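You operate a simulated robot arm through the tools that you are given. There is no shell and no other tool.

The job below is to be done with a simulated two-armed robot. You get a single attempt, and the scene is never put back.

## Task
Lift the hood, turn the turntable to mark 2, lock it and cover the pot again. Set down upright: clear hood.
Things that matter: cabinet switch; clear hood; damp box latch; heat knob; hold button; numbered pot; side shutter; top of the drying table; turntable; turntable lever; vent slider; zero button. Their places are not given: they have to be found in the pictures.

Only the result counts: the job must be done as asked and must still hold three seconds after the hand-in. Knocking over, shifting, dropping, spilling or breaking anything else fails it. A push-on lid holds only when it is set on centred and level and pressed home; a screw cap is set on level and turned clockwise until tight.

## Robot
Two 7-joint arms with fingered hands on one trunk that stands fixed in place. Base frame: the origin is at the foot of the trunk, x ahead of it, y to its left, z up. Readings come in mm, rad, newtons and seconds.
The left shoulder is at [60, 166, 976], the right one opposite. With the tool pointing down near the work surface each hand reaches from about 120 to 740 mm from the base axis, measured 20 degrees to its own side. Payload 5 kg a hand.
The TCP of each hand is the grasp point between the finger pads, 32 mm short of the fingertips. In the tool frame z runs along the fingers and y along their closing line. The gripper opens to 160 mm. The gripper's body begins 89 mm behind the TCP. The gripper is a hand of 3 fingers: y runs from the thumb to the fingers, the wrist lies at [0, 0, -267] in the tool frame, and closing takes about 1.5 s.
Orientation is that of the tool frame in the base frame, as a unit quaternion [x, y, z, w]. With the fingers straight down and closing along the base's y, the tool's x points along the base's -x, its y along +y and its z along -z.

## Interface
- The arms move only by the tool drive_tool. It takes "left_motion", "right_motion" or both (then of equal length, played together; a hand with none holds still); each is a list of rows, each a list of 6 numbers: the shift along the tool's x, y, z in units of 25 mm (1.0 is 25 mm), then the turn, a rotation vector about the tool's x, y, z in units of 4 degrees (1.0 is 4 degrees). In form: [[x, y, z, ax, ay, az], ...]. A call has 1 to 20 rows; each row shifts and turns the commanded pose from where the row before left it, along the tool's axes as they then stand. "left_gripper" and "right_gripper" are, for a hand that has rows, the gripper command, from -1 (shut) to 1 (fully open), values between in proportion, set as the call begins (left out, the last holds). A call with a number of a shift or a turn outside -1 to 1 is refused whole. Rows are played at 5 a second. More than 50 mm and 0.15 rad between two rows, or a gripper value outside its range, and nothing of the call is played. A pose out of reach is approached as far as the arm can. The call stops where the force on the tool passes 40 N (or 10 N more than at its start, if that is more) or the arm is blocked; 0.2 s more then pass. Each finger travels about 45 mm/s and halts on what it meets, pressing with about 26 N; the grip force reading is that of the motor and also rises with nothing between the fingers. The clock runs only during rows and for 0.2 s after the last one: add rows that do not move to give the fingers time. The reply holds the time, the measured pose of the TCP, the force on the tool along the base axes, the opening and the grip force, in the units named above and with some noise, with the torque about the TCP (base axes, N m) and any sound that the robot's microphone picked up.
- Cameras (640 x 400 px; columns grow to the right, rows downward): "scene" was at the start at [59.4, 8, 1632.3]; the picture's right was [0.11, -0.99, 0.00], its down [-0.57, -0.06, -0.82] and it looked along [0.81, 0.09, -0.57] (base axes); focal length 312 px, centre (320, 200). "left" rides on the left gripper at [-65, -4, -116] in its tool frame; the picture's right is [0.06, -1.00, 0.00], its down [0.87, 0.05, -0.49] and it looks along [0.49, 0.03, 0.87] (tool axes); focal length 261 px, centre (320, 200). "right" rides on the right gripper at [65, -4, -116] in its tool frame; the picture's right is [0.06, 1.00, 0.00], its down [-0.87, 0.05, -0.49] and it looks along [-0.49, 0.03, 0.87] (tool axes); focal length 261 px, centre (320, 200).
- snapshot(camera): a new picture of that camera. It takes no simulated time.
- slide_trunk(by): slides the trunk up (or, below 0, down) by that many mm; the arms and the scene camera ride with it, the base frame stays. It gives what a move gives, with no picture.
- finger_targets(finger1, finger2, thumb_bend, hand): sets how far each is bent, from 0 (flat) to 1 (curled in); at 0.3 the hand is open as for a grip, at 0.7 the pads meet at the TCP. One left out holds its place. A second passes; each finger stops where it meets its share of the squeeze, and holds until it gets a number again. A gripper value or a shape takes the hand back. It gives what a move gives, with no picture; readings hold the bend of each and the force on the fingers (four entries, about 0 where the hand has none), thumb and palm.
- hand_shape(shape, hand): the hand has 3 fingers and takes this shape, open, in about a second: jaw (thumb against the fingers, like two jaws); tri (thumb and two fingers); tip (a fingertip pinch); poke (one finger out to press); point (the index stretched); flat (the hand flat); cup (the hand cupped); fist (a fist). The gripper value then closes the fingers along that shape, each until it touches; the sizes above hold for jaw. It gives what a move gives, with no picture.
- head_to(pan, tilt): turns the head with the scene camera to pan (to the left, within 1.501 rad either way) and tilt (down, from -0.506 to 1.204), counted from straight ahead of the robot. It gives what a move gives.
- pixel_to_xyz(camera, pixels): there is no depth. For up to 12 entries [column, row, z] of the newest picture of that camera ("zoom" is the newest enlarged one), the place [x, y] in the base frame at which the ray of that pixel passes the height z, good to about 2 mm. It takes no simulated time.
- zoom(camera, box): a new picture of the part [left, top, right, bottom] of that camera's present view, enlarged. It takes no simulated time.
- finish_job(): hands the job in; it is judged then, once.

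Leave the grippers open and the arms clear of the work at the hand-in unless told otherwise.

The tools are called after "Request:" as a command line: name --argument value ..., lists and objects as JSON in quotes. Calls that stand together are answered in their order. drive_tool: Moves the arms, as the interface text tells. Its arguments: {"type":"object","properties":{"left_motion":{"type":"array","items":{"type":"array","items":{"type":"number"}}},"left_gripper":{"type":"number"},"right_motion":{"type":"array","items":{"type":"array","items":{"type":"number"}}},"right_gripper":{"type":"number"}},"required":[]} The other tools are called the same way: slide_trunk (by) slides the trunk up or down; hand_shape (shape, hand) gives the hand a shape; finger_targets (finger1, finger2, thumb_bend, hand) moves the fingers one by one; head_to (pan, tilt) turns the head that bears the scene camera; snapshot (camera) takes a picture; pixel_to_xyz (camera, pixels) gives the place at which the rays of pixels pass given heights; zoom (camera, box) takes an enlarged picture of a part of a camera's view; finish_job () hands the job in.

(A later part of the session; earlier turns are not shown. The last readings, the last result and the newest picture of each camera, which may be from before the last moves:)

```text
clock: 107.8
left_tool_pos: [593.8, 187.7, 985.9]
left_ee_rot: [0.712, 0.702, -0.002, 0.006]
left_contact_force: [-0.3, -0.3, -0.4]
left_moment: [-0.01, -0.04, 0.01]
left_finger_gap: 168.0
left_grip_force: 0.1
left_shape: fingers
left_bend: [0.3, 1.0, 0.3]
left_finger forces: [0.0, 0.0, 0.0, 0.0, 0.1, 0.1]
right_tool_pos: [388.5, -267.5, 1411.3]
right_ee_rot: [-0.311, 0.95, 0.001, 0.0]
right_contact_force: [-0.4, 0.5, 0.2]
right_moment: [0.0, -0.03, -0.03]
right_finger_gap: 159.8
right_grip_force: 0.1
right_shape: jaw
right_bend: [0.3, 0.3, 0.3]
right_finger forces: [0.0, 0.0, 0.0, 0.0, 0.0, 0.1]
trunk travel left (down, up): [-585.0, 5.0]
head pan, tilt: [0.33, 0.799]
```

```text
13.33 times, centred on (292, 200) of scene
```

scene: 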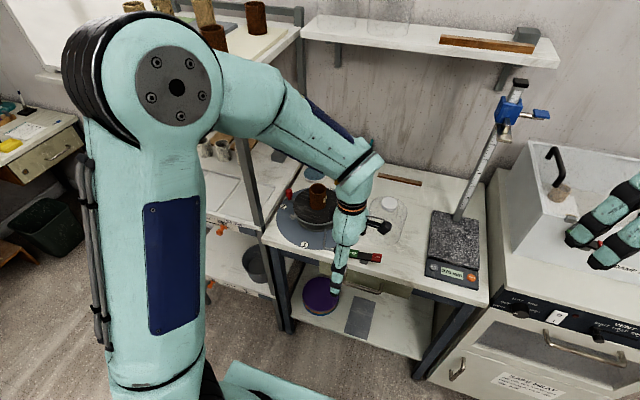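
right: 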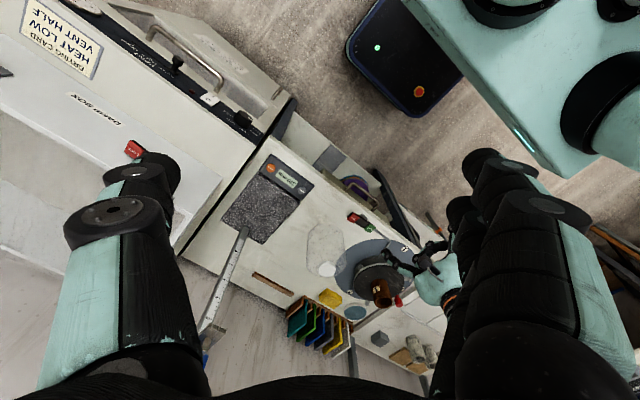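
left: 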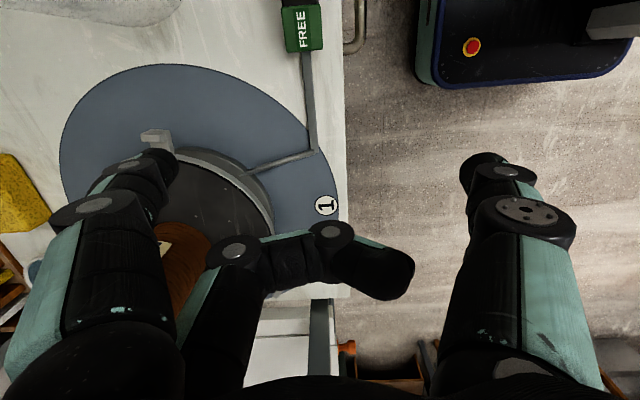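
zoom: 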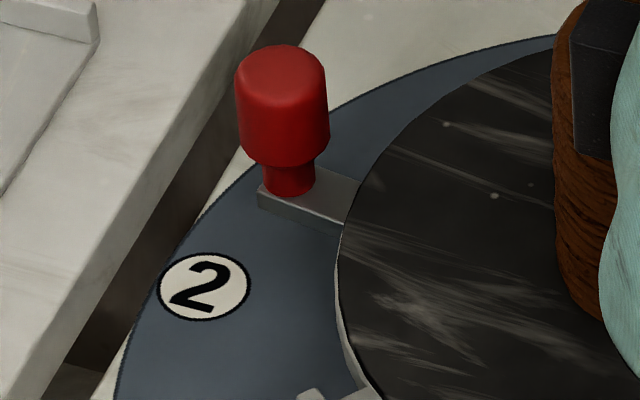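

Request:
pixel_to_xyz --camera "left" --pixels '[[157, 138, 905], [145, 133, 908], [166, 150, 905], [160, 165, 955], [177, 165, 955], [327, 206, 860]]'

Request:
zoom --camera "left" --box '[80, 100, 260, 230]'

```text
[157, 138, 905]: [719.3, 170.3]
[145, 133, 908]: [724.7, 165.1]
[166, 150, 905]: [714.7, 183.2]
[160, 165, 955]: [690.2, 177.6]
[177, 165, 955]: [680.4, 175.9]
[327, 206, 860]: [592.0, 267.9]
```

```text
3.08 times, centred on (170, 165) of left
```

zoom: 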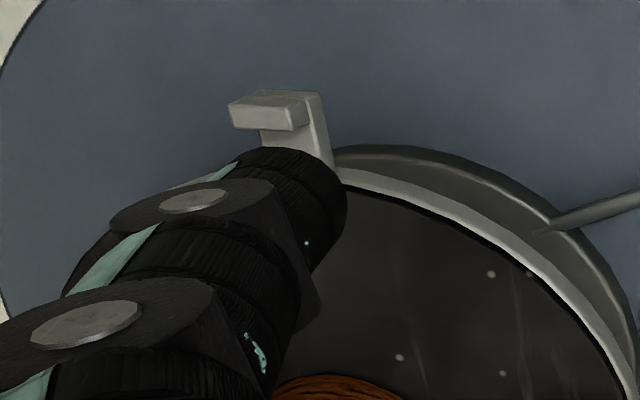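

The measurements disagree a little (84° to 89°), so I need a steeper view. I'll raise the left hand to about (610,270,1150), from where its camera should see mark 2 and the red pointer beside the curled finger.

Request:
drive_tool --left_motion '[[0, 0.08, -0.82, 0, 0, 0], [0, 0.08, -0.82, 0, 0, 0], [0.4, 0.08, -0.82, 0, 0, 0], [0.57, 0.08, -0.82, 0, 0, 0], [0.57, 0.08, -0.82, 0, 0, 0], [0.57, 0.08, -0.82, 0, 0, 0], [0.57, 0.08, -0.82, 0, 0, 0], [0.57, 0.08, -0.82, 0, 0, 0], [0, 0, 0, 0, 0, 0], [0, 0, 0, 0, 0, 0]]'

Request:
snapshot --camera "left"

Request:
zoom --camera "left" --box '[170, 80, 370, 220]'

```text
clock: 110.0
left_tool_pos: [610.3, 272.9, 1149.1]
left_ee_rot: [0.712, 0.702, -0.002, 0.006]
left_contact_force: [0.3, -0.3, 0.2]
left_moment: [0.01, 0.0, 0.0]
left_finger_gap: 167.8
left_grip_force: 0.1
left_shape: fingers
left_bend: [0.3, 1.0, 0.3]
left_finger forces: [0.2, 0.0, 0.0, 0.0, 0.0, 0.0]
right_tool_pos: [390.1, -266.2, 1410.5]
right_ee_rot: [-0.312, 0.95, 0.0, 0.0]
right_contact_force: [0.0, 0.4, 0.3]
right_moment: [0.0, 0.02, 0.03]
right_finger_gap: 159.9
right_grip_force: 0.0
right_shape: jaw
right_bend: [0.3, 0.3, 0.3]
right_finger forces: [0.0, 0.0, 0.0, 0.1, 0.1, 0.0]
trunk travel left (down, up): [-585.0, 5.0]
head pan, tilt: [0.33, 0.799]
```

```text
taken
```

left: 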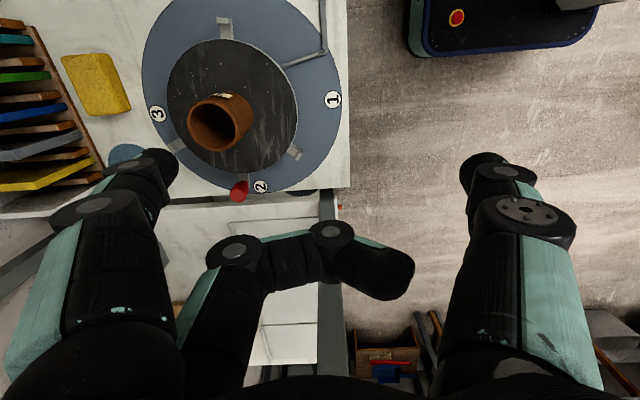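

```text
2.86 times, centred on (270, 150) of left
```

zoom: 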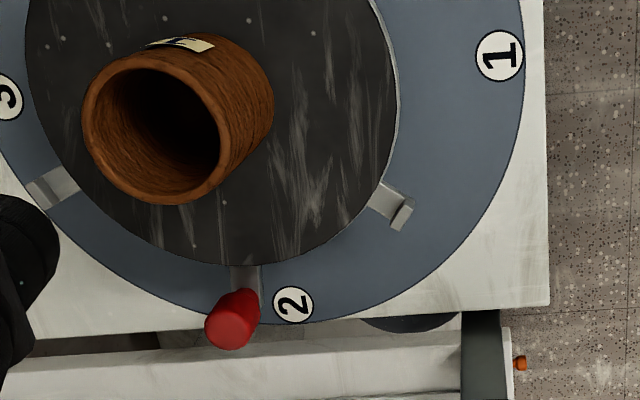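

This is a very good overview of all three marks, the lugs and the pointer arm at (244,176). I'll measure them together.

Request:
pixel_to_xyz --camera "left" --pixels '[[332.9, 99.7, 860], [260.6, 186.4, 860], [157.5, 114, 860], [244.1, 173.8, 903], [243.6, 182, 903], [226, 28, 905], [297, 153.5, 905], [177, 146, 905]]'

Request:
zoom --camera "left" --box '[220, 150, 290, 205]'

Request:
zoom --camera "left" --box '[130, 0, 360, 200]'

```text
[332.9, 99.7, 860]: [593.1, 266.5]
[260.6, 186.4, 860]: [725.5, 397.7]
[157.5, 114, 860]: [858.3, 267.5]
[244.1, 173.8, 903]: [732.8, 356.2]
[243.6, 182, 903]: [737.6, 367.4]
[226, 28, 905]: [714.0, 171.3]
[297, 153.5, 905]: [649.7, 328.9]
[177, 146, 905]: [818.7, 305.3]
```

```text
7.27 times, centred on (255, 178) of left
```

zoom: 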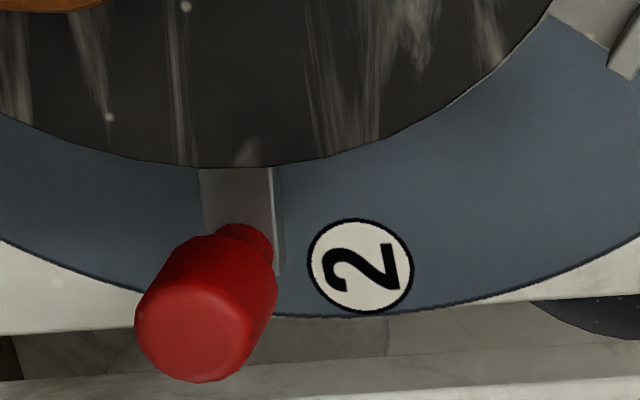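

```text
2.00 times, centred on (245, 100) of left
```

zoom: 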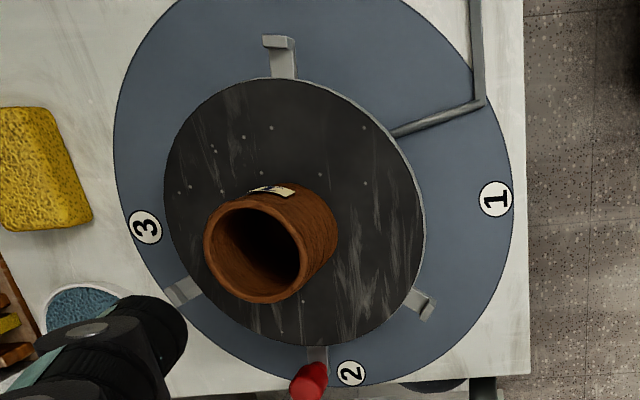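

From this view the marks fit a centre of (725.7,265.3) exactly at 180°, 90° and 0°. The lugs give a rotation of about 82° and the pointer arm about 84°, so about 7° more is needed. I'll return the index behind the front lug and creep about 7° further.

Request:
drive_tool --left_motion '[[-0.57, -0.08, 0.82, 0, 0, 0], [-0.57, -0.08, 0.82, 0, 0, 0], [-0.57, -0.08, 0.82, 0, 0, 0], [-0.57, -0.08, 0.82, 0, 0, 0], [-0.57, -0.08, 0.82, 0, 0, 0], [-0.4, -0.08, 0.82, 0, 0, 0], [0, -0.08, 0.82, 0, 0, 0], [0, -0.08, 0.82, 0, 0, 0], [0, 0, 0, 0, 0, 0]]'

Request:
drive_tool --left_motion '[[0, 0, 0.456, 0, 0, 0], [0, 0, 0.456, 0, 0, 0], [0, 0, 0.456, 0, 0, 0], [0, 0, 0.456, 0, 0, 0], [0, 0, 0.456, 0, 0, 0], [0, 0, 0, 0, 0, 0]]'

Request:
zoom --camera "left" --box '[60, 60, 320, 250]'

```text
clock: 112.0
left_tool_pos: [593.9, 187.9, 982.9]
left_ee_rot: [0.712, 0.702, -0.002, 0.007]
left_contact_force: [0.2, -0.4, 0.0]
left_moment: [0.0, -0.01, -0.01]
left_finger_gap: 168.0
left_grip_force: 0.0
left_shape: fingers
left_bend: [0.3, 1.0, 0.3]
left_finger forces: [0.1, 0.0, 0.0, 0.0, 0.0, 0.0]
right_tool_pos: [388.5, -266.2, 1410.7]
right_ee_rot: [-0.311, 0.95, 0.0, 0.001]
right_contact_force: [0.0, 1.4, 0.6]
right_moment: [0.01, 0.01, -0.02]
right_finger_gap: 160.1
right_grip_force: 0.0
right_shape: jaw
right_bend: [0.3, 0.3, 0.3]
right_finger forces: [0.1, 0.1, 0.0, 0.0, 0.1, 0.0]
trunk travel left (down, up): [-585.0, 5.0]
head pan, tilt: [0.33, 0.799]
```

```text
clock: 113.5
left_tool_pos: [595.8, 187.9, 928.3]
left_ee_rot: [0.712, 0.702, -0.002, 0.006]
left_contact_force: [-0.1, 0.7, -0.2]
left_moment: [0.01, -0.03, 0.01]
left_finger_gap: 168.3
left_grip_force: 0.1
left_shape: fingers
left_bend: [0.3, 1.0, 0.3]
left_finger forces: [0.0, 0.0, 0.0, 0.0, 0.1, 0.0]
right_tool_pos: [390.2, -267.3, 1410.9]
right_ee_rot: [-0.311, 0.951, 0.001, 0.001]
right_contact_force: [0.2, -0.9, 0.4]
right_moment: [0.02, 0.0, -0.02]
right_finger_gap: 160.1
right_grip_force: 0.0
right_shape: jaw
right_bend: [0.3, 0.3, 0.3]
right_finger forces: [0.0, 0.0, 0.0, 0.0, 0.0, 0.1]
trunk travel left (down, up): [-585.0, 5.0]
head pan, tilt: [0.33, 0.799]
```

```text
2.11 times, centred on (190, 155) of left
```

zoom: 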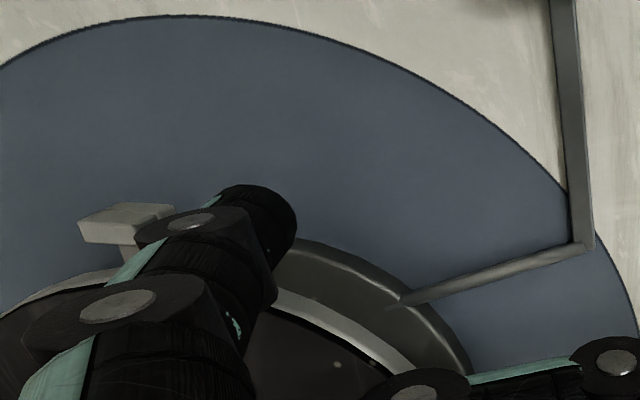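

Request:
drive_tool --left_motion '[[-0.055, 0.144, 0, 0, 0, 0], [-0.055, 0.144, 0, 0, 0, 0], [-0.05, 0.144, 0, 0, 0, 0], [-0.05, 0.144, 0, 0, 0, 0], [-0.045, 0.12, 0, 0, 0, 0], [0, 0, 0, 0, 0, 0]]'

Request:
zoom --camera "scene" --box '[272, 185, 312, 215]'

Request:
zoom --camera "left" --box '[60, 60, 320, 250]'

```text
clock: 114.8
left_tool_pos: [610.5, 181.2, 928.5]
left_ee_rot: [0.711, 0.703, -0.001, 0.006]
left_contact_force: [-0.1, -0.5, 0.3]
left_moment: [0.01, 0.03, 0.01]
left_finger_gap: 168.1
left_grip_force: 0.6
left_shape: fingers
left_bend: [0.3, 1.0, 0.3]
left_finger forces: [0.1, 0.1, 0.0, 0.0, 0.0, 0.0]
right_tool_pos: [389.2, -266.7, 1411.6]
right_ee_rot: [-0.312, 0.95, 0.002, -0.001]
right_contact_force: [0.6, -0.8, 0.1]
right_moment: [-0.03, -0.01, 0.0]
right_finger_gap: 159.9
right_grip_force: 0.1
right_shape: jaw
right_bend: [0.3, 0.3, 0.3]
right_finger forces: [0.1, 0.0, 0.0, 0.1, 0.1, 0.0]
trunk travel left (down, up): [-585.0, 5.0]
head pan, tilt: [0.33, 0.799]
```

```text
13.33 times, centred on (292, 200) of scene
```

zoom: 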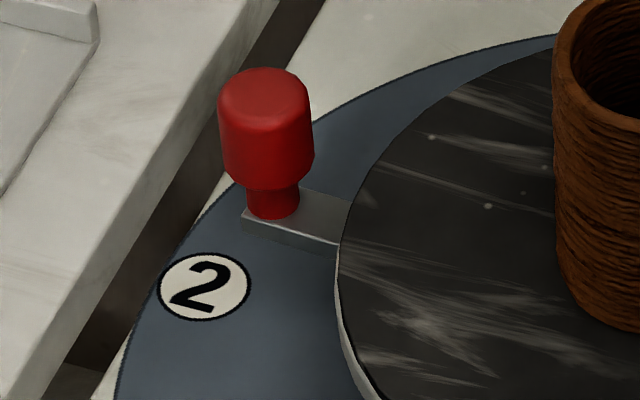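

```text
2.11 times, centred on (190, 155) of left
```

zoom: 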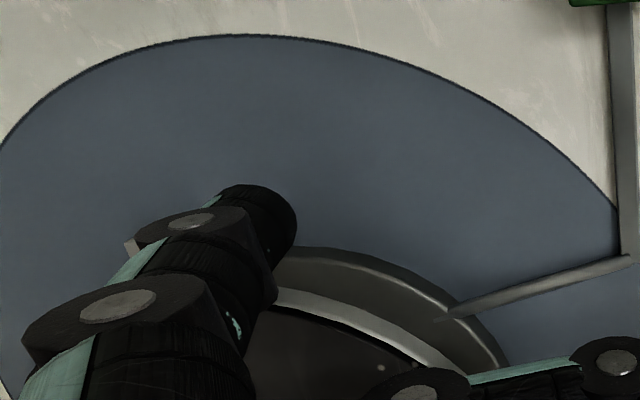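

The pointer moved about 5°. I'll push about 2.5 mm more, then back off and re-measure from above.

Request:
drive_tool --left_motion '[[-0.012, 0.05, 0, 0, 0, 0], [-0.012, 0.05, 0, 0, 0, 0], [0, 0, 0, 0, 0, 0], [0.108, -0.3, 0, 0, 0, 0], [0, 0, -0.8, 0, 0, 0], [0, 0, -0.8, 0, 0, 0], [0, 0, -0.8, 0, 0, 0], [0, 0, -0.8, 0, 0, 0]]'

Request:
drive_tool --left_motion '[[0.4, 0, -0.82, 0, 0, 0], [0.57, 0, -0.82, 0, 0, 0], [0.57, 0, -0.82, 0, 0, 0], [0.57, 0, -0.82, 0, 0, 0], [0.57, 0, -0.82, 0, 0, 0], [0.57, 0, -0.6, 0, 0, 0], [0, 0, 0, 0, 0, 0], [0, 0, 0, 0, 0, 0]]'

Request:
snapshot --camera "left"

Request:
zoom --camera "left" --box '[130, 0, 360, 200]'

Request:
zoom --camera "left" --box '[220, 150, 290, 205]'

```text
clock: 116.7
left_tool_pos: [605.8, 182.1, 1011.2]
left_ee_rot: [0.712, 0.702, -0.003, 0.007]
left_contact_force: [0.4, -1.1, 0.4]
left_moment: [-0.02, 0.02, 0.02]
left_finger_gap: 168.1
left_grip_force: 0.0
left_shape: fingers
left_bend: [0.3, 1.0, 0.3]
left_finger forces: [0.1, 0.0, 0.1, 0.0, 0.0, 0.1]
right_tool_pos: [389.6, -266.5, 1409.7]
right_ee_rot: [-0.311, 0.95, 0.0, 0.0]
right_contact_force: [1.1, 0.2, -0.7]
right_moment: [0.01, -0.01, 0.0]
right_finger_gap: 160.0
right_grip_force: 0.1
right_shape: jaw
right_bend: [0.3, 0.3, 0.3]
right_finger forces: [0.0, 0.0, 0.1, 0.1, 0.0, 0.1]
trunk travel left (down, up): [-585.0, 5.0]
head pan, tilt: [0.33, 0.799]
```

```text
clock: 118.5
left_tool_pos: [606.5, 266.9, 1126.1]
left_ee_rot: [0.712, 0.702, -0.003, 0.006]
left_contact_force: [-0.1, 0.3, -0.3]
left_moment: [0.01, -0.01, 0.0]
left_finger_gap: 167.9
left_grip_force: 0.0
left_shape: fingers
left_bend: [0.3, 1.0, 0.3]
left_finger forces: [0.1, 0.1, 0.1, 0.0, 0.0, 0.0]
right_tool_pos: [389.8, -266.8, 1410.8]
right_ee_rot: [-0.31, 0.951, 0.0, 0.0]
right_contact_force: [-0.1, 0.0, 0.0]
right_moment: [0.0, -0.03, 0.01]
right_finger_gap: 160.2
right_grip_force: 0.1
right_shape: jaw
right_bend: [0.3, 0.3, 0.3]
right_finger forces: [0.0, 0.0, 0.0, 0.0, 0.1, 0.0]
trunk travel left (down, up): [-585.0, 5.0]
head pan, tilt: [0.33, 0.799]
```

```text
taken
```

left: 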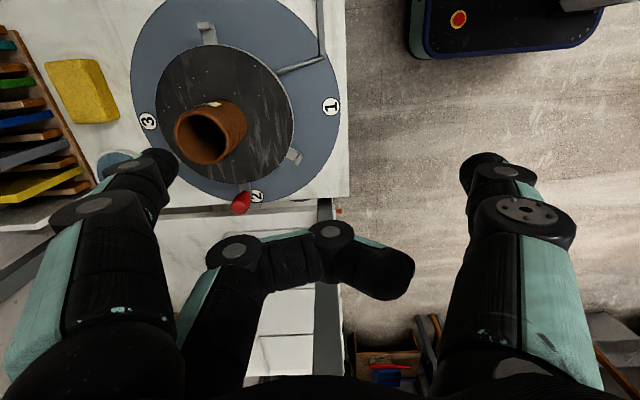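

```text
2.00 times, centred on (245, 100) of left
```

zoom: 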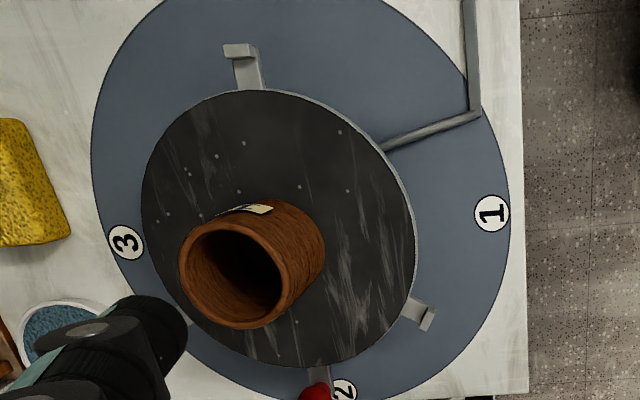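

```text
7.27 times, centred on (255, 178) of left
```

zoom: 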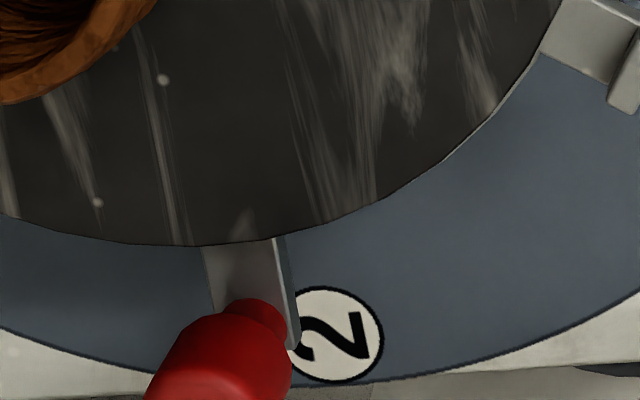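

Request:
pixel_to_xyz --camera "left" --pixels '[[331, 106.5, 860], [257.3, 196.1, 860], [148, 120.5, 860], [244.1, 184, 903], [245.4, 191, 903], [208, 33, 905], [209, 42, 903], [294, 155.5, 905], [297, 158, 905]]'

Request:
zoom --camera "scene" --box '[272, 185, 312, 215]'

```text
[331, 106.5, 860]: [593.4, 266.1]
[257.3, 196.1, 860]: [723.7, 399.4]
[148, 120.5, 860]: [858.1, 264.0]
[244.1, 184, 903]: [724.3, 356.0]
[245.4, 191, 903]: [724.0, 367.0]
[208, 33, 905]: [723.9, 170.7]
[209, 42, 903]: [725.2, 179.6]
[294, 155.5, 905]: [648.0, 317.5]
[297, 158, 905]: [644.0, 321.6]
```

```text
13.33 times, centred on (292, 200) of scene
```

zoom: 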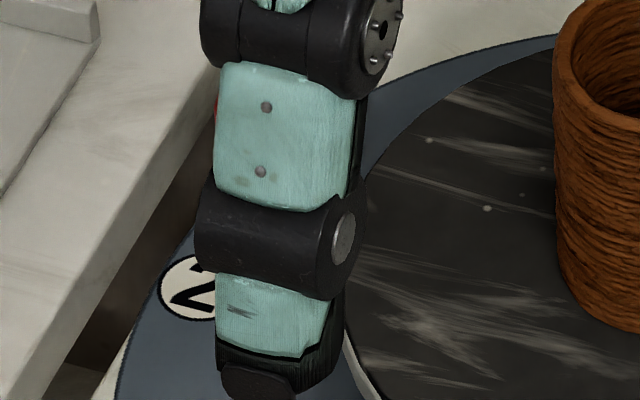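

The pointer arm now lies at 90.9°, and mark 2 is also at 90.9° from the fitted centre, so it's aligned. Next is the lock: I'll move the index above the LOCK pad at (598,33).

Request:
drive_tool --left_motion '[[-0.884, -0.398, 0.4, 0, 0, 0], [-0.884, -0.398, 0.4, 0, 0, 0], [-0.884, -0.398, 0.4, 0, 0, 0], [-0.884, -0.398, 0.4, 0, 0, 0], [-0.884, -0.398, 0.5, 0, 0, 0], [-0.884, -0.398, 0.5, 0, 0, 0], [-0.884, -0.398, 0.5, 0, 0, 0], [-0.884, -0.398, 0.6, 0, 0, 0], [-0.884, -0.398, 0.8, 0, 0, 0], [-0.884, -0.398, 0.8, 0, 0, 0], [0, 0, 0, 0, 0, 0]]'

Request:
snapshot --camera "left"

Request:
zoom --camera "scene" --box '[270, 165, 410, 285]'

Request:
zoom --camera "right" --box '[320, 180, 420, 260]'

```text
clock: 120.8
left_tool_pos: [502.5, 46.5, 993.9]
left_ee_rot: [0.712, 0.702, -0.002, 0.006]
left_contact_force: [-0.7, -0.1, -0.3]
left_moment: [0.03, 0.01, 0.03]
left_finger_gap: 167.9
left_grip_force: 0.0
left_shape: fingers
left_bend: [0.3, 1.0, 0.3]
left_finger forces: [0.1, 0.0, 0.1, 0.0, 0.0, 0.1]
right_tool_pos: [390.0, -266.0, 1412.5]
right_ee_rot: [-0.311, 0.95, 0.001, -0.001]
right_contact_force: [0.4, -0.8, -0.4]
right_moment: [0.01, -0.01, 0.0]
right_finger_gap: 159.9
right_grip_force: 0.1
right_shape: jaw
right_bend: [0.3, 0.3, 0.3]
right_finger forces: [0.0, 0.0, 0.0, 0.0, 0.1, 0.0]
trunk travel left (down, up): [-585.0, 5.0]
head pan, tilt: [0.33, 0.799]
```

```text
taken
```

left: 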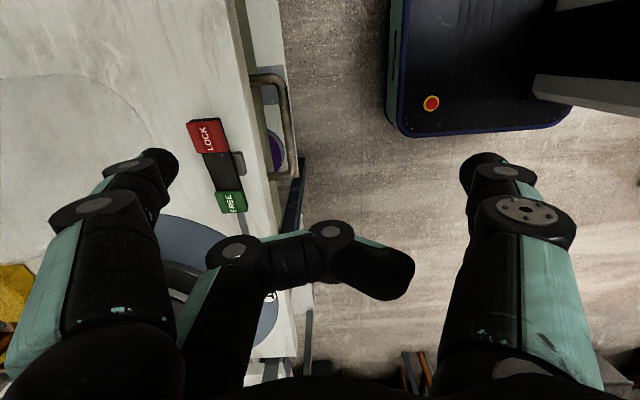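

```text
3.33 times, centred on (340, 225) of scene
```

zoom: 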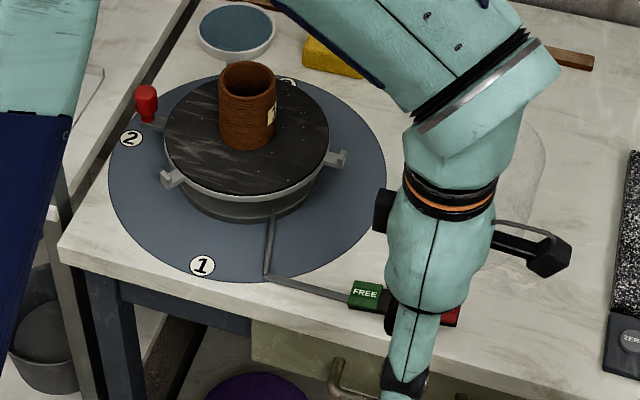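

```text
5.00 times, centred on (370, 220) of right
```

zoom: 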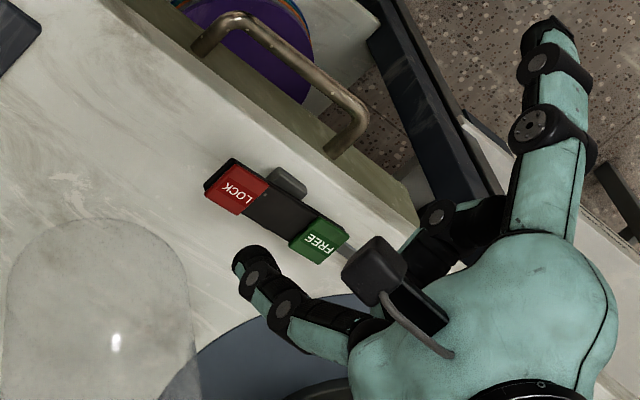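

Request:
pixel_to_xyz --camera "left" --pixels '[[207, 136, 893], [231, 202, 879], [160, 165, 965], [177, 165, 965], [165, 150, 965], [165, 178, 965]]'

Request:
pixel_to_xyz --camera "right" --pixels '[[353.5, 218, 893], [357, 232.5, 970]]'

```text
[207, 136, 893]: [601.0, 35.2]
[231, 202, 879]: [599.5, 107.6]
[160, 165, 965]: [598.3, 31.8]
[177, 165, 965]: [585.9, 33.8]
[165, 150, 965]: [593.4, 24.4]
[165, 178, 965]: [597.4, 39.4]
```

```text
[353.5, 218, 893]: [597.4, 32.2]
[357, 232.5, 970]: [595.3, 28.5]
```

The index tip is at about (594.5,32.5) and the LOCK pad at (599,34). I'll shift 4 mm and descend.

Request:
drive_tool --left_motion '[[0.05, 0.16, 0, 0, 0, 0], [0, 0, 0.48, 0, 0, 0], [0, 0, 0.48, 0, 0, 0], [0, 0, 0.48, 0, 0, 0], [0, 0, 0.48, 0, 0, 0], [0, 0, 0.48, 0, 0, 0]]'

Request:
drive_tool --left_motion '[[0, 0, 0.1, 0, 0, 0], [0, 0, 0.1, 0, 0, 0], [0, 0, 0.1, 0, 0, 0], [0, 0, 0.1, 0, 0, 0], [0, 0, 0.1, 0, 0, 0], [0, 0, 0.1, 0, 0, 0]]'

Request:
zoom --camera "left" --box '[80, 60, 320, 240]'

```text
clock: 122.2
left_tool_pos: [508.3, 46.7, 936.1]
left_ee_rot: [0.712, 0.702, -0.003, 0.006]
left_contact_force: [0.2, 0.0, 0.5]
left_moment: [0.01, 0.02, -0.01]
left_finger_gap: 167.8
left_grip_force: 0.1
left_shape: fingers
left_bend: [0.3, 1.0, 0.3]
left_finger forces: [0.0, 0.1, 0.1, 0.0, 0.0, 0.0]
right_tool_pos: [390.4, -267.3, 1410.4]
right_ee_rot: [-0.311, 0.95, 0.001, -0.001]
right_contact_force: [0.9, -0.2, 0.5]
right_moment: [0.02, -0.03, -0.02]
right_finger_gap: 160.0
right_grip_force: 0.0
right_shape: jaw
right_bend: [0.3, 0.3, 0.3]
right_finger forces: [0.0, 0.0, 0.0, 0.0, 0.1, 0.0]
trunk travel left (down, up): [-585.0, 5.0]
head pan, tilt: [0.33, 0.799]
```

```text
clock: 123.7
left_tool_pos: [509.6, 46.8, 919.9]
left_ee_rot: [0.712, 0.702, -0.003, 0.006]
left_contact_force: [-1.3, 0.8, 1.4]
left_moment: [-0.07, -0.11, 0.01]
left_finger_gap: 168.1
left_grip_force: 0.8
left_shape: fingers
left_bend: [0.3, 1.0, 0.3]
left_finger forces: [1.4, 0.0, 0.2, 0.1, 0.0, 0.0]
right_tool_pos: [390.5, -266.7, 1411.8]
right_ee_rot: [-0.311, 0.95, 0.001, 0.0]
right_contact_force: [0.8, 0.1, -0.7]
right_moment: [-0.04, 0.01, -0.03]
right_finger_gap: 159.5
right_grip_force: 0.2
right_shape: jaw
right_bend: [0.3, 0.3, 0.3]
right_finger forces: [0.0, 0.0, 0.0, 0.0, 0.0, 0.1]
trunk travel left (down, up): [-585.0, 5.0]
head pan, tilt: [0.33, 0.799]
```

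```text
2.22 times, centred on (200, 150) of left
```

zoom: 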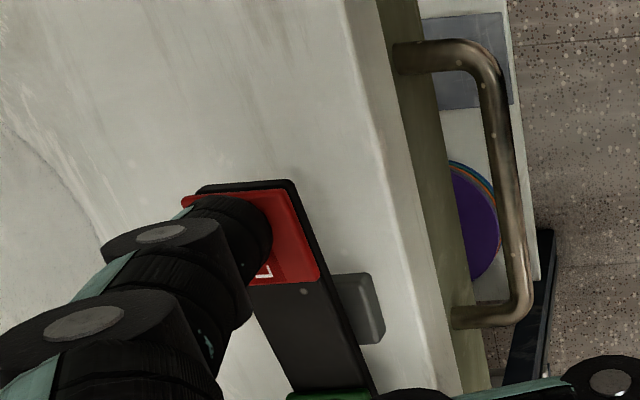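

The finger is on the LOCK pad with 1.4 N contact. I'll press on until the rocker flips and seats.

Request:
drive_tool --left_motion '[[0, 0, 0.1, 0, 0, 0], [0, 0, 0.1, 0, 0, 0], [0, 0, 0.1, 0, 0, 0], [0, 0, 0.1, 0, 0, 0]]'

Request:
drive_tool --left_motion '[[0, 0, 0.08, 0, 0, 0], [0, 0, 0.08, 0, 0, 0]]'

Request:
zoom --camera "left" --box '[80, 60, 320, 240]'

```text
clock: 124.7
left_tool_pos: [509.5, 46.9, 910.7]
left_ee_rot: [0.712, 0.702, -0.002, 0.006]
left_contact_force: [0.2, 0.0, -0.9]
left_moment: [-0.03, 0.02, -0.02]
left_finger_gap: 167.9
left_grip_force: 0.2
left_shape: fingers
left_bend: [0.3, 1.0, 0.3]
left_finger forces: [0.0, 0.1, 0.1, 0.1, 0.0, 0.0]
right_tool_pos: [389.6, -266.9, 1411.8]
right_ee_rot: [-0.311, 0.95, 0.0, 0.0]
right_contact_force: [-0.7, 0.3, -0.3]
right_moment: [0.01, 0.02, 0.01]
right_finger_gap: 159.7
right_grip_force: 0.1
right_shape: jaw
right_bend: [0.3, 0.3, 0.3]
right_finger forces: [0.0, 0.0, 0.1, 0.0, 0.0, 0.1]
trunk travel left (down, up): [-585.0, 5.0]
head pan, tilt: [0.33, 0.799]
```

```text
clock: 125.2
left_tool_pos: [509.6, 45.5, 906.0]
left_ee_rot: [0.711, 0.703, -0.002, 0.006]
left_contact_force: [-2.6, 0.8, 6.6]
left_moment: [-0.08, -0.53, 0.05]
left_finger_gap: 168.9
left_grip_force: 3.1
left_shape: fingers
left_bend: [0.3, 1.0, 0.3]
left_finger forces: [6.3, 0.0, 0.0, 0.1, 0.0, 0.0]
right_tool_pos: [388.7, -267.1, 1410.8]
right_ee_rot: [-0.311, 0.95, 0.0, 0.0]
right_contact_force: [0.1, 0.3, -0.1]
right_moment: [-0.01, -0.02, 0.0]
right_finger_gap: 160.0
right_grip_force: 0.0
right_shape: jaw
right_bend: [0.3, 0.3, 0.3]
right_finger forces: [0.1, 0.0, 0.0, 0.0, 0.0, 0.0]
trunk travel left (down, up): [-585.0, 5.0]
head pan, tilt: [0.33, 0.799]
```

```text
2.22 times, centred on (200, 150) of left
```

zoom: 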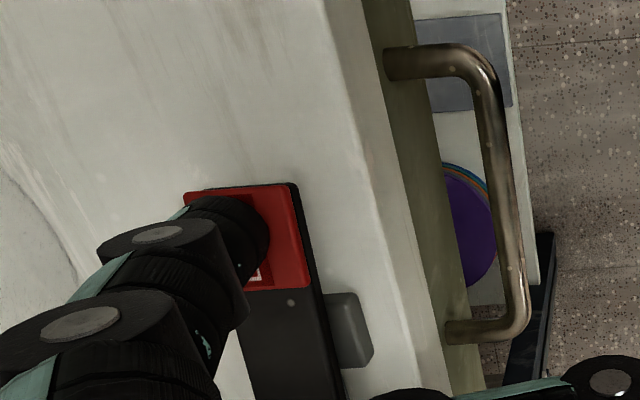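

LOCK is pressed to its stop with 6.6 N. I'll lift away and check the rocker and the pointer.

Request:
drive_tool --left_motion '[[0, 0, -0.8, 0, 0, 0], [0, 0, -0.8, 0, 0, 0], [0, 0, -0.8, 0, 0, 0], [0, 0, -0.8, 0, 0, 0], [0, -0.5, -0.8, 0, 0, 0], [0, -0.5, -0.8, 0, 0, 0], [0, -0.5, -0.8, 0, 0, 0], [0, -0.5, -0.8, 0, 0, 0]]'

Request:
zoom --camera "scene" --box '[270, 165, 410, 285]'

Request:
zoom --camera "right" --box '[320, 180, 440, 310]'

Request:
snapshot --camera "left"

```text
clock: 127.0
left_tool_pos: [456.6, 49.4, 1066.4]
left_ee_rot: [0.712, 0.702, -0.003, 0.007]
left_contact_force: [-0.4, 0.6, 0.9]
left_moment: [-0.03, -0.02, 0.04]
left_finger_gap: 168.3
left_grip_force: 0.0
left_shape: fingers
left_bend: [0.3, 1.0, 0.3]
left_finger forces: [0.0, 0.0, 0.0, 0.0, 0.1, 0.0]
right_tool_pos: [390.2, -266.5, 1411.4]
right_ee_rot: [-0.311, 0.951, 0.001, 0.0]
right_contact_force: [0.2, -0.5, -0.2]
right_moment: [-0.01, -0.02, 0.01]
right_finger_gap: 160.0
right_grip_force: 0.1
right_shape: jaw
right_bend: [0.3, 0.3, 0.3]
right_finger forces: [0.0, 0.0, 0.0, 0.0, 0.0, 0.0]
trunk travel left (down, up): [-585.0, 5.0]
head pan, tilt: [0.33, 0.799]
```

```text
3.33 times, centred on (340, 225) of scene
```

zoom: 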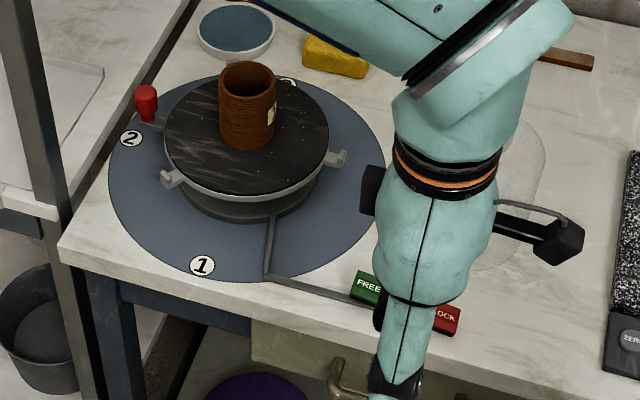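

```text
3.08 times, centred on (380, 245) of right
```

zoom: 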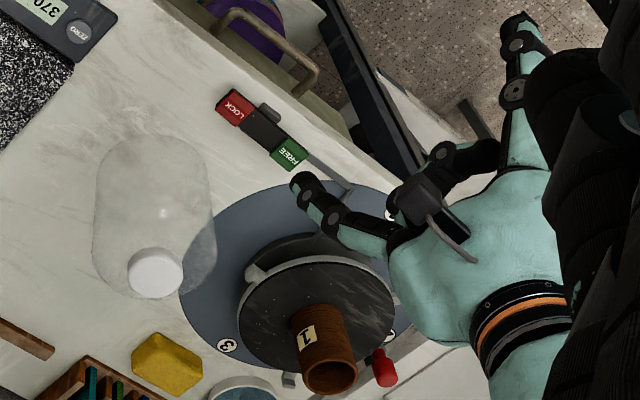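

```text
taken
```

left: 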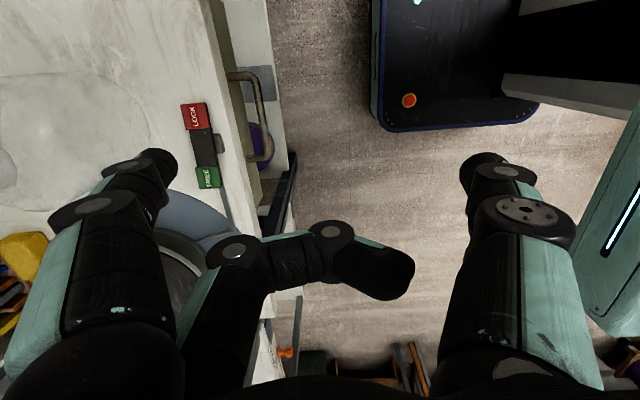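

LOCK is down, FREE is up, and the pointer is still at mark 2. Next I'll restore the open jaw and turn the left hand back to its gripping orientation, yaw 0.

Request:
hand_shape --shape "jaw" --hand "left"

Request:
drive_tool --left_motion '[[0, 0, 0, 0, 0, -1], [0, 0, 0, 0, 0, -1], [0, 0, 0, 0, 0, -1], [0, 0, 0, 0, 0, -1], [0, 0, 0, 0, 0, -1], [0, 0, 0, 0, 0, -1], [0, 0, 0, 0, 0, -1], [0, 0, 0, 0, 0, -1], [0, 0, 0, 0, 0, -1], [0, 0, 0, 0, 0, -1], [0, 0, 0, 0, 0, -1], [0, 0, 0, 0, 0, -1], [0, 0, 0, 0, 0, -1], [0, 0, 0, 0, 0, -1], [0, 0, 0, 0, 0, -1], [0, 0, 0, 0, 0, -1], [0, 0, 0, 0, 0, -1], [0, 0, 0, 0, 0, -1], [0, 0, 0, 0, 0, -1], [0, 0, 0, 0, 0, -1]]' --left_gripper 1.0

Request:
drive_tool --left_motion '[[0, 0, 0, 0, 0, -1], [0, 0, 0, 0, 0, -1], [0, 0, 0, 0, 0, -0.7], [0, 0, 0, 0, 0, 0]]'

```text
clock: 128.0
left_tool_pos: [457.9, 48.6, 1065.8]
left_ee_rot: [0.713, 0.701, -0.004, 0.005]
left_contact_force: [0.0, -0.4, 0.0]
left_moment: [0.02, -0.01, -0.03]
left_finger_gap: 160.1
left_grip_force: 0.0
left_shape: jaw
left_bend: [0.3, 0.3, 0.3]
left_finger forces: [0.1, 0.0, 0.0, 0.0, 0.0, 0.0]
right_tool_pos: [390.0, -267.4, 1411.6]
right_ee_rot: [-0.31, 0.951, 0.001, 0.0]
right_contact_force: [0.0, 0.2, 0.3]
right_moment: [0.02, -0.02, 0.01]
right_finger_gap: 160.2
right_grip_force: 0.1
right_shape: jaw
right_bend: [0.3, 0.3, 0.3]
right_finger forces: [0.0, 0.0, 0.0, 0.0, 0.1, 0.0]
trunk travel left (down, up): [-585.0, 5.0]
head pan, tilt: [0.33, 0.799]
```

```text
clock: 132.2
left_tool_pos: [457.8, 47.3, 1066.0]
left_ee_rot: [0.094, 0.996, -0.005, 0.003]
left_contact_force: [0.2, -0.5, -0.1]
left_moment: [-0.01, 0.01, -0.01]
left_finger_gap: 160.1
left_grip_force: 0.0
left_shape: jaw
left_bend: [0.3, 0.3, 0.3]
left_finger forces: [0.0, 0.0, 0.0, 0.0, 0.0, 0.0]
right_tool_pos: [390.4, -267.7, 1411.4]
right_ee_rot: [-0.311, 0.95, 0.001, 0.001]
right_contact_force: [0.3, -0.8, 0.3]
right_moment: [-0.02, 0.0, 0.01]
right_finger_gap: 159.9
right_grip_force: 0.1
right_shape: jaw
right_bend: [0.3, 0.3, 0.3]
right_finger forces: [0.0, 0.0, 0.1, 0.0, 0.0, 0.0]
trunk travel left (down, up): [-585.0, 5.0]
head pan, tilt: [0.33, 0.799]
```

```text
clock: 133.2
left_tool_pos: [457.4, 48.3, 1066.2]
left_ee_rot: [-0.001, 1.0, -0.007, 0.003]
left_contact_force: [0.4, 0.4, 0.1]
left_moment: [-0.01, 0.01, 0.01]
left_finger_gap: 159.9
left_grip_force: 0.0
left_shape: jaw
left_bend: [0.3, 0.3, 0.3]
left_finger forces: [0.0, 0.0, 0.0, 0.1, 0.0, 0.1]
right_tool_pos: [389.6, -267.4, 1410.9]
right_ee_rot: [-0.311, 0.951, 0.001, -0.001]
right_contact_force: [-0.4, -0.5, 0.5]
right_moment: [0.02, 0.04, -0.01]
right_finger_gap: 159.8
right_grip_force: 0.1
right_shape: jaw
right_bend: [0.3, 0.3, 0.3]
right_finger forces: [0.1, 0.0, 0.1, 0.0, 0.0, 0.0]
trunk travel left (down, up): [-585.0, 5.0]
head pan, tilt: [0.33, 0.799]
```

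The orientation is nearly vertical at yaw 0, with a residual sideways tilt of 0.8°. I'll remove that and then tilt 40° forward as in the first grasp.

Request:
drive_tool --left_motion '[[0, 0, 0, -0.2, 0, 0], [0, 0, 0, 0, -0.99, 0], [0, 0, 0, 0, -0.99, 0], [0, 0, 0, 0, -0.99, 0], [0, 0, 0, 0, -0.99, 0], [0, 0, 0, 0, -0.99, 0], [0, 0, 0, 0, -0.99, 0], [0, 0, 0, 0, -0.99, 0], [0, 0, 0, 0, -0.99, 0], [0, 0, 0, 0, -0.99, 0], [0, 0, 0, 0, -0.99, 0], [0, 0, 0, 0, 0, 0]]'

Request:
snapshot --camera "left"

Request:
snapshot --camera "scene"

```text
clock: 135.8
left_tool_pos: [457.4, 48.8, 1066.5]
left_ee_rot: [0.0, 0.94, 0.002, 0.341]
left_contact_force: [0.5, 0.2, 0.1]
left_moment: [0.02, 0.04, 0.02]
left_finger_gap: 159.8
left_grip_force: 0.1
left_shape: jaw
left_bend: [0.3, 0.3, 0.3]
left_finger forces: [0.1, 0.1, 0.0, 0.0, 0.0, 0.1]
right_tool_pos: [389.9, -267.7, 1410.9]
right_ee_rot: [-0.311, 0.95, 0.0, -0.001]
right_contact_force: [0.1, 0.3, 0.2]
right_moment: [-0.02, 0.01, 0.01]
right_finger_gap: 159.8
right_grip_force: 0.0
right_shape: jaw
right_bend: [0.3, 0.3, 0.3]
right_finger forces: [0.0, 0.0, 0.0, 0.0, 0.1, 0.0]
trunk travel left (down, up): [-585.0, 5.0]
head pan, tilt: [0.33, 0.799]
```

```text
taken
```

left: 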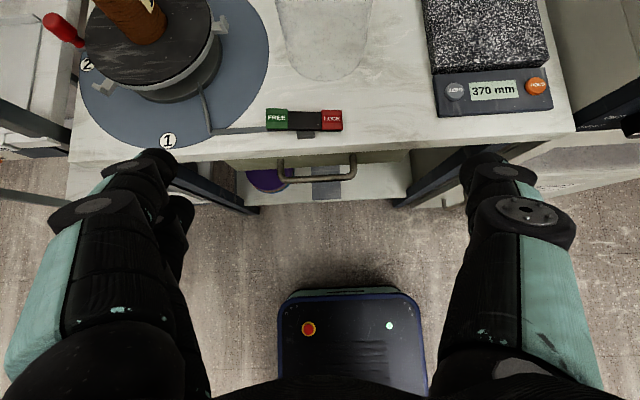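

```text
taken
```

scene: 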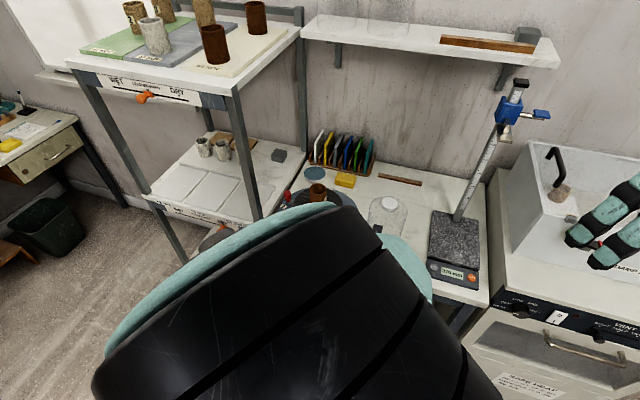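

The hand is in grip orientation, and the lever reads LOCK down. I'll rise to about (600,150,1200), where the left camera sees both the turntable and the hood for a final pointer check.

Request:
drive_tool --left_motion '[[-0.867, 0.449, -0.047, 0, 0, 0], [-0.867, 0.449, -0.047, 0, 0, 0], [-0.867, 0.449, -0.047, 0, 0, 0], [-0.867, 0.449, -0.047, 0, 0, 0], [-0.867, 0.449, -0.047, 0, 0, 0], [-0.867, 0.449, -0.047, 0, 0, 0], [-0.867, 0.449, -0.047, 0, 0, 0], [-0.867, 0.449, -0.047, 0, 0, 0], [-0.867, 0.449, -0.047, 0, 0, 0], [0, 0, 0, 0, 0, 0]]'

Request:
snapshot --camera "left"

Request:
zoom --camera "left" --box '[130, 40, 350, 240]'

```text
clock: 137.9
left_tool_pos: [604.7, 148.8, 1199.8]
left_ee_rot: [0.0, 0.94, 0.001, 0.341]
left_contact_force: [0.0, -0.3, 0.2]
left_moment: [0.02, 0.0, 0.04]
left_finger_gap: 159.8
left_grip_force: 0.0
left_shape: jaw
left_bend: [0.3, 0.3, 0.3]
left_finger forces: [0.0, 0.1, 0.1, 0.0, 0.0, 0.1]
right_tool_pos: [390.5, -267.0, 1410.1]
right_ee_rot: [-0.31, 0.951, 0.0, 0.0]
right_contact_force: [0.1, -0.3, -0.3]
right_moment: [0.01, -0.01, 0.0]
right_finger_gap: 160.0
right_grip_force: 0.0
right_shape: jaw
right_bend: [0.3, 0.3, 0.3]
right_finger forces: [0.0, 0.1, 0.0, 0.0, 0.1, 0.1]
trunk travel left (down, up): [-585.0, 5.0]
head pan, tilt: [0.33, 0.799]
```

```text
taken
```

left: 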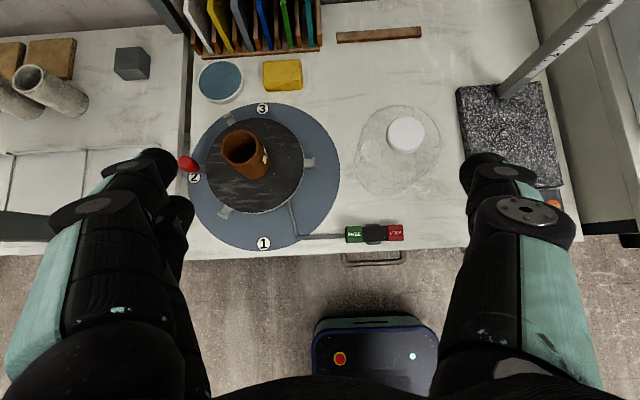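

```text
2.00 times, centred on (240, 140) of left
```

zoom: 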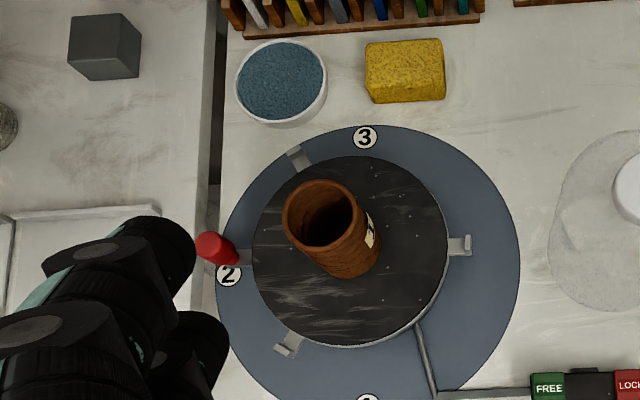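

Request:
pixel_to_xyz --camera "left" --pixels '[[263.5, 243.5, 860], [194.5, 177.5, 860], [262.5, 109.5, 860], [203.5, 168.7, 903], [307.5, 162.5, 905], [225, 212, 905], [230, 119, 905], [405, 134, 1008], [372, 230, 890]]'

Request:
zoom --camera "left" --box '[170, 130, 250, 200]'

```text
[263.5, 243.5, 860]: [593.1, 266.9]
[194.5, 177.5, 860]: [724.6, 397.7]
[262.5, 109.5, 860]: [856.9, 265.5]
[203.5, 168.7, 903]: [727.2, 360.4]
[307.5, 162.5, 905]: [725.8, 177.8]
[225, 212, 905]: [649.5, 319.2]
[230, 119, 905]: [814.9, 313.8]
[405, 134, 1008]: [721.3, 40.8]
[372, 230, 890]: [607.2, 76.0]
```

```text
5.71 times, centred on (210, 165) of left
```

zoom: 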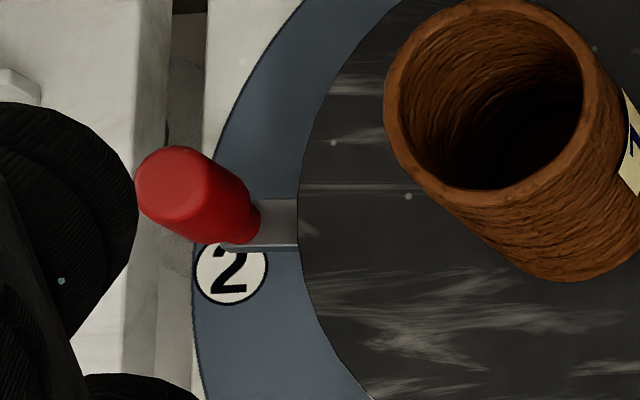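

The pointer reads about 88.7° against mark 2 at about 90.2°, so it's aligned within measurement error, and it's locked. The hood is still standing at about (724,39). I'll go above it for the re-grasp.

Request:
drive_tool --left_motion '[[-0.563, -0.752, 0.473, 0, 0, 0], [-0.563, -0.752, 0.473, 0, 0, 0], [-0.563, -0.752, 0.473, 0, 0, 0], [-0.563, -0.752, 0.473, 0, 0, 0], [-0.563, -0.752, 0.473, 0, 0, 0], [-0.563, -0.752, 0.473, 0, 0, 0], [0.45, 0, 0.536, 0, 0, 0], [0.45, 0, 0.536, 0, 0, 0], [0.45, 0, 0.536, 0, 0, 0], [0.45, 0, 0.536, 0, 0, 0], [0.45, 0, 0.536, 0, 0, 0], [0.45, 0, 0.536, 0, 0, 0], [0, 0, 0, 0, 0, 0]]'

Request:
snapshot --camera "left"

Request:
zoom --camera "left" --box '[200, 100, 440, 320]'

```text
clock: 140.8
left_tool_pos: [712.7, 36.3, 1092.4]
left_ee_rot: [0.001, 0.94, 0.001, 0.341]
left_contact_force: [0.6, 0.1, 0.5]
left_moment: [0.02, -0.01, -0.02]
left_finger_gap: 159.9
left_grip_force: 0.1
left_shape: jaw
left_bend: [0.3, 0.3, 0.3]
left_finger forces: [0.0, 0.1, 0.0, 0.1, 0.0, 0.0]
right_tool_pos: [390.2, -266.6, 1410.4]
right_ee_rot: [-0.311, 0.951, 0.0, 0.0]
right_contact_force: [0.5, -0.6, 0.8]
right_moment: [0.0, -0.02, -0.04]
right_finger_gap: 160.0
right_grip_force: 0.0
right_shape: jaw
right_bend: [0.3, 0.3, 0.3]
right_finger forces: [0.0, 0.0, 0.0, 0.0, 0.0, 0.0]
trunk travel left (down, up): [-585.0, 5.0]
head pan, tilt: [0.33, 0.799]
```

```text
taken
```

left: 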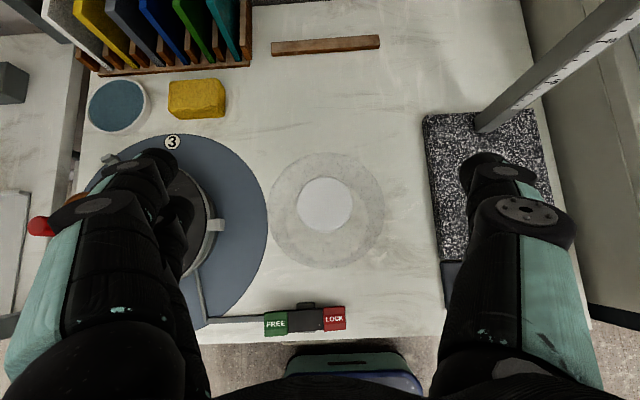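

```text
1.82 times, centred on (320, 210) of left
```

zoom: 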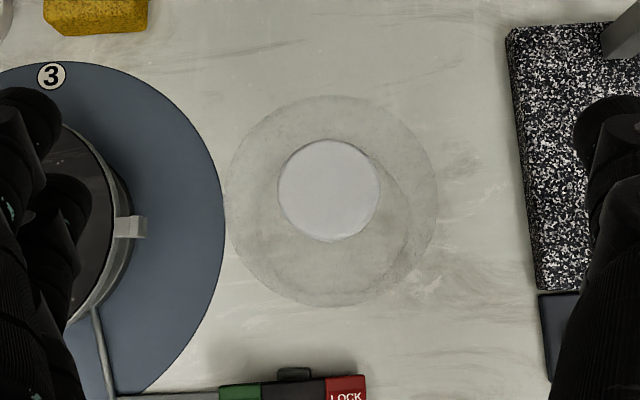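

Request:
pixel_to_xyz --camera "left" --pixels '[[325.5, 204.5, 1007], [325.5, 204.5, 1000], [326.6, 210, 993], [326.6, 210, 857], [333.5, 317.5, 879]]'

```text
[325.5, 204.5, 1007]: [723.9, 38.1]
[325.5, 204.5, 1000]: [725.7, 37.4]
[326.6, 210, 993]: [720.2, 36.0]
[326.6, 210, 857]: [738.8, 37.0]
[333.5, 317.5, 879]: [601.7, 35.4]
```

The hood's knob is at about (724.5,37.8), where I left it. I'll descend around it to the same grip height, TCP z≈951.

Request:
drive_tool --left_motion '[[0.395, 0, 0.49, 0, 0, 0], [0.395, 0, 0.49, 0, 0, 0], [0.395, 0, 0.49, 0, 0, 0], [0.395, 0, 0.49, 0, 0, 0], [0.395, 0, 0.49, 0, 0, 0], [0.395, 0, 0.49, 0, 0, 0], [0.395, 0, 0.49, 0, 0, 0], [0.395, 0, 0.49, 0, 0, 0], [0.395, 0, 0.49, 0, 0, 0], [0, 0, 0, 0, 0, 0]]'

Request:
snapshot --camera "left"

```text
clock: 142.9
left_tool_pos: [714.2, 36.9, 952.1]
left_ee_rot: [0.0, 0.94, 0.001, 0.341]
left_contact_force: [0.3, -0.3, 0.3]
left_moment: [0.0, -0.02, 0.0]
left_finger_gap: 160.1
left_grip_force: 0.0
left_shape: jaw
left_bend: [0.3, 0.3, 0.3]
left_finger forces: [0.1, 0.1, 0.0, 0.0, 0.0, 0.0]
right_tool_pos: [390.2, -266.4, 1411.5]
right_ee_rot: [-0.31, 0.951, 0.002, 0.0]
right_contact_force: [0.3, -0.1, -0.7]
right_moment: [0.0, 0.01, 0.02]
right_finger_gap: 159.7
right_grip_force: 0.0
right_shape: jaw
right_bend: [0.3, 0.3, 0.3]
right_finger forces: [0.1, 0.0, 0.0, 0.0, 0.0, 0.0]
trunk travel left (down, up): [-585.0, 5.0]
head pan, tilt: [0.33, 0.799]
```

```text
taken
```

left: 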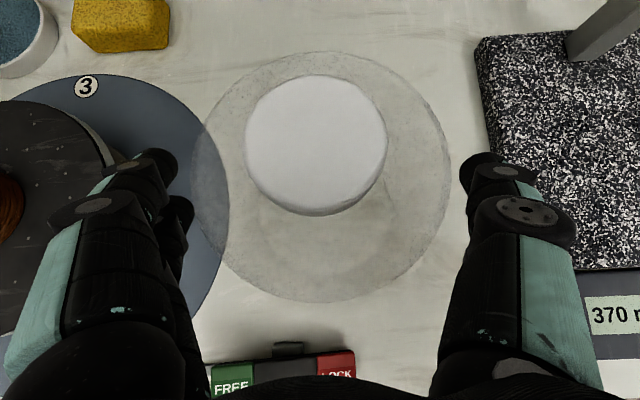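

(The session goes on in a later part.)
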